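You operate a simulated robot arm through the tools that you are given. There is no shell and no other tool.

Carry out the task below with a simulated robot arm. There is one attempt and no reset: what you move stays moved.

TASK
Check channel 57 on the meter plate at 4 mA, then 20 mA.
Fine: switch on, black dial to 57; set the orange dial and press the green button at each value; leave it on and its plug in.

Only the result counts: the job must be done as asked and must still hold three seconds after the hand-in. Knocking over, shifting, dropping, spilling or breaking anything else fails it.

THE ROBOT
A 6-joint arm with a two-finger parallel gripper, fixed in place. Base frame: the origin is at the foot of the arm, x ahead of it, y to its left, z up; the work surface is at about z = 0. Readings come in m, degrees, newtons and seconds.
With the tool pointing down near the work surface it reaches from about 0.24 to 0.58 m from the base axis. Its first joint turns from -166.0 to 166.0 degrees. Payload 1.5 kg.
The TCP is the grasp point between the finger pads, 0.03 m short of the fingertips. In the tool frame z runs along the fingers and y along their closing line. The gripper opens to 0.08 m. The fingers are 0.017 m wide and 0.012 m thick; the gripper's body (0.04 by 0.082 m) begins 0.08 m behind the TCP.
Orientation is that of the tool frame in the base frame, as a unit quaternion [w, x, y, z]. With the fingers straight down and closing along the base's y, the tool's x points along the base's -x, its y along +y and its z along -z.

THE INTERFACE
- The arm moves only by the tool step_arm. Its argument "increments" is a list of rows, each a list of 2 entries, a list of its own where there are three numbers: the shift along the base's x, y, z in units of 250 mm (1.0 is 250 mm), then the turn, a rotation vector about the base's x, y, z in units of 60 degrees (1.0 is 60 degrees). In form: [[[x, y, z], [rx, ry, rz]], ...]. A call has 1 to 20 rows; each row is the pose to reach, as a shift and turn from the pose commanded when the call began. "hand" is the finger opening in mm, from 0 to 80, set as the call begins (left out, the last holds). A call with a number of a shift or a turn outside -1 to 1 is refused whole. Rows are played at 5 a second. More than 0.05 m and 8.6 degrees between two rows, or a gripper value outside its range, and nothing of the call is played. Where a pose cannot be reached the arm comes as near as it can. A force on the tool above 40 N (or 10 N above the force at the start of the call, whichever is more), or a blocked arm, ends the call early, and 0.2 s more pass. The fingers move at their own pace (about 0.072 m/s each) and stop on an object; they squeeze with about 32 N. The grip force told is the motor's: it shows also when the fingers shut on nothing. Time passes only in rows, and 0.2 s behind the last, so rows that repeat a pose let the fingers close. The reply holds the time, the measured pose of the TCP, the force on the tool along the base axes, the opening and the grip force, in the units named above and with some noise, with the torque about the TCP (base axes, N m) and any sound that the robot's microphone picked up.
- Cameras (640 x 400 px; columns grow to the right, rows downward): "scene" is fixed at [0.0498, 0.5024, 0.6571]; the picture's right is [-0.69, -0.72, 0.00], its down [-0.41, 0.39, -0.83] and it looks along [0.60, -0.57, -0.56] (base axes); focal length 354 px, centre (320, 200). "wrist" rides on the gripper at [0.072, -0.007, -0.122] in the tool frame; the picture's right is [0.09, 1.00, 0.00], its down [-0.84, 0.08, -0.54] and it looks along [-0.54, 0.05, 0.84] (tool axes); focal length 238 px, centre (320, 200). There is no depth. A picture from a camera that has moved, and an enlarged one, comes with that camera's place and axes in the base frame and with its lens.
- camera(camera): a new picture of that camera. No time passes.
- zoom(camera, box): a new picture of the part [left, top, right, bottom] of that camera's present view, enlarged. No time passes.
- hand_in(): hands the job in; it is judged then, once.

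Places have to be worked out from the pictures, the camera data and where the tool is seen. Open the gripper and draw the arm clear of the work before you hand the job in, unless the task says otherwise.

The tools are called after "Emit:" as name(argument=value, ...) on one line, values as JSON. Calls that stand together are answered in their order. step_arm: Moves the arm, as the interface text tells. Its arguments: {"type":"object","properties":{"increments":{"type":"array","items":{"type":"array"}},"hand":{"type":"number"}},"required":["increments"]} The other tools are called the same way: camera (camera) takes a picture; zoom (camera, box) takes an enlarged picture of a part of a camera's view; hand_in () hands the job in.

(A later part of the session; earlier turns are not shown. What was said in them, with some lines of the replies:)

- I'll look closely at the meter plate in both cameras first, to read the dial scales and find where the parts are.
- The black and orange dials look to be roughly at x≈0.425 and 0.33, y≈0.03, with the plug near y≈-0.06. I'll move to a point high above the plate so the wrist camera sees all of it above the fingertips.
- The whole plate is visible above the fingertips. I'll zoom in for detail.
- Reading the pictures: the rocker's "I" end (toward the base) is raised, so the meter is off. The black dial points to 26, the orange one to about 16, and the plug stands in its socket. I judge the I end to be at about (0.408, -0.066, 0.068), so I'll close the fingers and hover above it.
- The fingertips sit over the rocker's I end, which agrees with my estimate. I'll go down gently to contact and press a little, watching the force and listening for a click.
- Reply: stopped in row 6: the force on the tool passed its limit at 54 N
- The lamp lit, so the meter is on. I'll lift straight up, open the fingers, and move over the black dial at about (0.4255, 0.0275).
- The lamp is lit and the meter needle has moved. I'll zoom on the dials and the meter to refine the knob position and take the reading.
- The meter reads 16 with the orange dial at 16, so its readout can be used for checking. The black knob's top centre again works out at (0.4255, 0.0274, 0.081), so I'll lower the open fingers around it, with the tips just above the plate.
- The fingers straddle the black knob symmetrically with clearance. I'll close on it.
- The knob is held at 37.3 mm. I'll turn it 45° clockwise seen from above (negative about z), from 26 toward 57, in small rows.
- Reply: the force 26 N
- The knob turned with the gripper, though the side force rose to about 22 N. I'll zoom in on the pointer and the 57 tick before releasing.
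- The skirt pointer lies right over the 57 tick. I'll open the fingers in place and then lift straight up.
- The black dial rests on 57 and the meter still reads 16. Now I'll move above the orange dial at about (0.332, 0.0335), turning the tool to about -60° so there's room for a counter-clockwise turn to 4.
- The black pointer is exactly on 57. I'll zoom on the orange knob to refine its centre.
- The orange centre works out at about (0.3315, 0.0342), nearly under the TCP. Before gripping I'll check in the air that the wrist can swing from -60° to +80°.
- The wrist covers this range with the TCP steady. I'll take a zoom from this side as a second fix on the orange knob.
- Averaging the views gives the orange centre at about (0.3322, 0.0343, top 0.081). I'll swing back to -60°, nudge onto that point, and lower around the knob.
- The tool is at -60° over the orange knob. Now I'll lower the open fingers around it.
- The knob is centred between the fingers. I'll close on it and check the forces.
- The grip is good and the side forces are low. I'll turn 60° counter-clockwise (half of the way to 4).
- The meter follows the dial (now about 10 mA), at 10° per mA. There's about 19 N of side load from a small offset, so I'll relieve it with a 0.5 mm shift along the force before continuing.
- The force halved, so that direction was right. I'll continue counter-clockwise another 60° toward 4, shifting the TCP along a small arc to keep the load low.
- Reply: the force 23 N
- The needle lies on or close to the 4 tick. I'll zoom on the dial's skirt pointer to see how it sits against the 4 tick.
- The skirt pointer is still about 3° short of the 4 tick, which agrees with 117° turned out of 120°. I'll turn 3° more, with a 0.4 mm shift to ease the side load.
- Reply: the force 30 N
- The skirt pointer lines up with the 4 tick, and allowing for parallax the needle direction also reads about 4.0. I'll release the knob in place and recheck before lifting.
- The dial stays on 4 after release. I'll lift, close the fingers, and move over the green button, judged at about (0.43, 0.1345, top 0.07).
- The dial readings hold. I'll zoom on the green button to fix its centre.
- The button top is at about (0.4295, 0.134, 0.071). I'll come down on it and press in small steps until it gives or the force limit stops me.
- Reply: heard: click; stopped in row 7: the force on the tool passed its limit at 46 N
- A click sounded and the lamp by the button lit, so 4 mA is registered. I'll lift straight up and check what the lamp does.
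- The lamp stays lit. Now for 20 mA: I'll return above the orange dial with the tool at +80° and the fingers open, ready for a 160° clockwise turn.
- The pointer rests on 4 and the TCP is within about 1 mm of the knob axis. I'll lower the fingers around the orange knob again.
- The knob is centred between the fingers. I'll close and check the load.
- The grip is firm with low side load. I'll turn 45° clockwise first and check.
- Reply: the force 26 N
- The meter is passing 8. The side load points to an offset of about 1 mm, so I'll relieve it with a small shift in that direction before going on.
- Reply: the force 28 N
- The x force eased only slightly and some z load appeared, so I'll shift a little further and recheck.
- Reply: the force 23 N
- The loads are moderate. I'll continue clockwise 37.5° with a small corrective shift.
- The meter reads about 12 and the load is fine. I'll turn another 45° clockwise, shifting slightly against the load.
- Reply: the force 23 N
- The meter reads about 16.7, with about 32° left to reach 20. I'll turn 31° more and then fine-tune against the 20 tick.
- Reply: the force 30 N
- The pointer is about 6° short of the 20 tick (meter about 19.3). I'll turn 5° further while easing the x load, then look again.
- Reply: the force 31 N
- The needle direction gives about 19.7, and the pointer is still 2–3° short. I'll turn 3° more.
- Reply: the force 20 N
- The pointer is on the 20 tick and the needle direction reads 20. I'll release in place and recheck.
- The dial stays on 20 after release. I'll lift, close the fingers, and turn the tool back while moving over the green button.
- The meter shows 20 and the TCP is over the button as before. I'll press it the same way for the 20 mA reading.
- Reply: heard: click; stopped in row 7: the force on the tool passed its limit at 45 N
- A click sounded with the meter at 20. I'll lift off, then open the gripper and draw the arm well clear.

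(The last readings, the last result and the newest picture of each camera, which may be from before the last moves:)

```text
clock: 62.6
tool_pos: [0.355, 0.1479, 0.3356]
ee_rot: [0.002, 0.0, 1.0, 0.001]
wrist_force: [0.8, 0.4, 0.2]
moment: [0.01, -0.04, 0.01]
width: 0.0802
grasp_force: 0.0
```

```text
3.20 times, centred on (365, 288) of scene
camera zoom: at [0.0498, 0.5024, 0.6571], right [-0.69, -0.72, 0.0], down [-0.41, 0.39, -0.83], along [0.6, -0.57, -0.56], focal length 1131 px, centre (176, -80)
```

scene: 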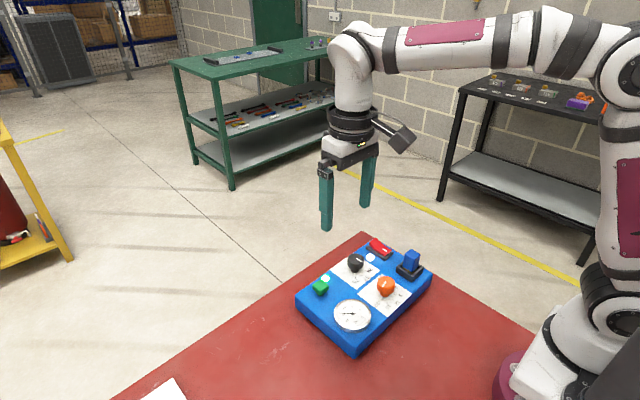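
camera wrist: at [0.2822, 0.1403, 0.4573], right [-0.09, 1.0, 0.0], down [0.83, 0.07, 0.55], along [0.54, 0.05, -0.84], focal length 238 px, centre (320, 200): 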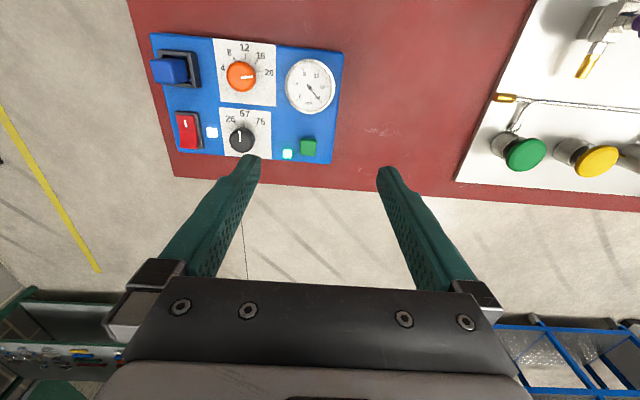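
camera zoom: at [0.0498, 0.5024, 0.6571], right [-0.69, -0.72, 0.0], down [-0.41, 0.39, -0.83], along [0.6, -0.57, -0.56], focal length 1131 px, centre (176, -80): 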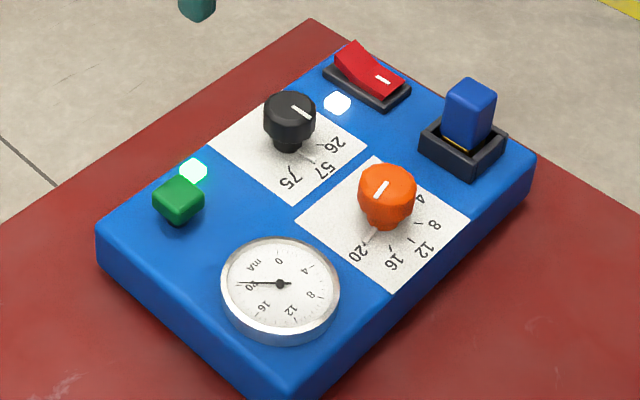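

The plate hasn't moved. I'll do one last close check of the dials, lamps and plug before handing in.

Emit:
zoom(camera="wrist", box=[145, 25, 350, 170])

Emit:
zoom(camera="scene", box=[340, 230, 440, 310])

```text
2.76 times, centred on (248, 98) of wrist
camera zoom: at [0.2822, 0.1403, 0.4573], right [-0.09, 1.0, 0.0], down [0.83, 0.07, 0.55], along [0.54, 0.05, -0.84], focal length 658 px, centre (520, 483)
```

zoom: 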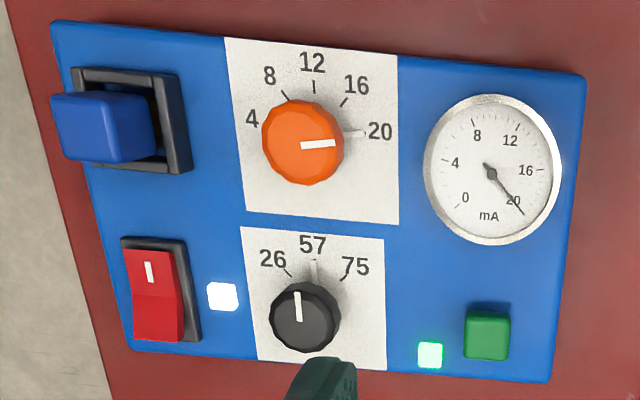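

```text
5.00 times, centred on (390, 270) of scene
camera zoom: at [0.0498, 0.5024, 0.6571], right [-0.69, -0.72, 0.0], down [-0.41, 0.39, -0.83], along [0.6, -0.57, -0.56], focal length 1767 px, centre (-30, -150)
```

zoom: 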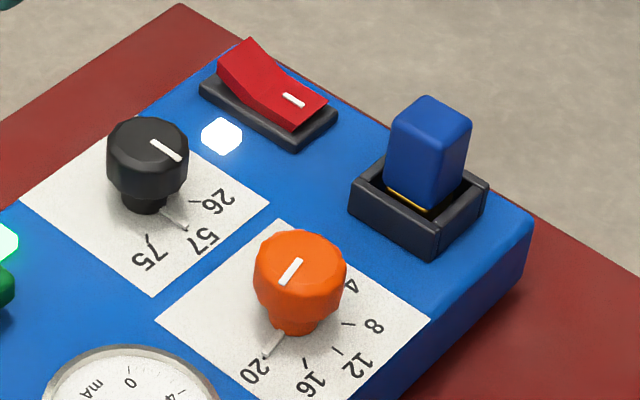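

The meter is on with its lamp lit, the black dial is on 57, and the orange dial and needle are at 20. Both button presses clicked, the plug is in its socket, and the gripper is open and clear, so I'm handing in.

Emit:
hand_in()

```text
The job is handed in.
```

I checked channel 57 at 4 mA and then at 20 mA, and handed the job in. I haven't seen the judge's result.

- **Switch and channel:** I switched the meter on, its lamp lit, and I set the black dial to 57.
- **4 mA:** I set the orange dial to 4 and the meter read about 4.0. The green button clicked when pressed, and the lamp beside it lit.
- **20 mA:** I set the orange dial to 20 and the meter read about 20. The green button clicked again. That lamp had stayed lit since the first press, so only the click and the meter confirm this one.
- **How it was left:** the meter is on and its plug is in, with the black dial on 57 and the orange dial on 20. The plate did not move, and the gripper is open and clear of it.
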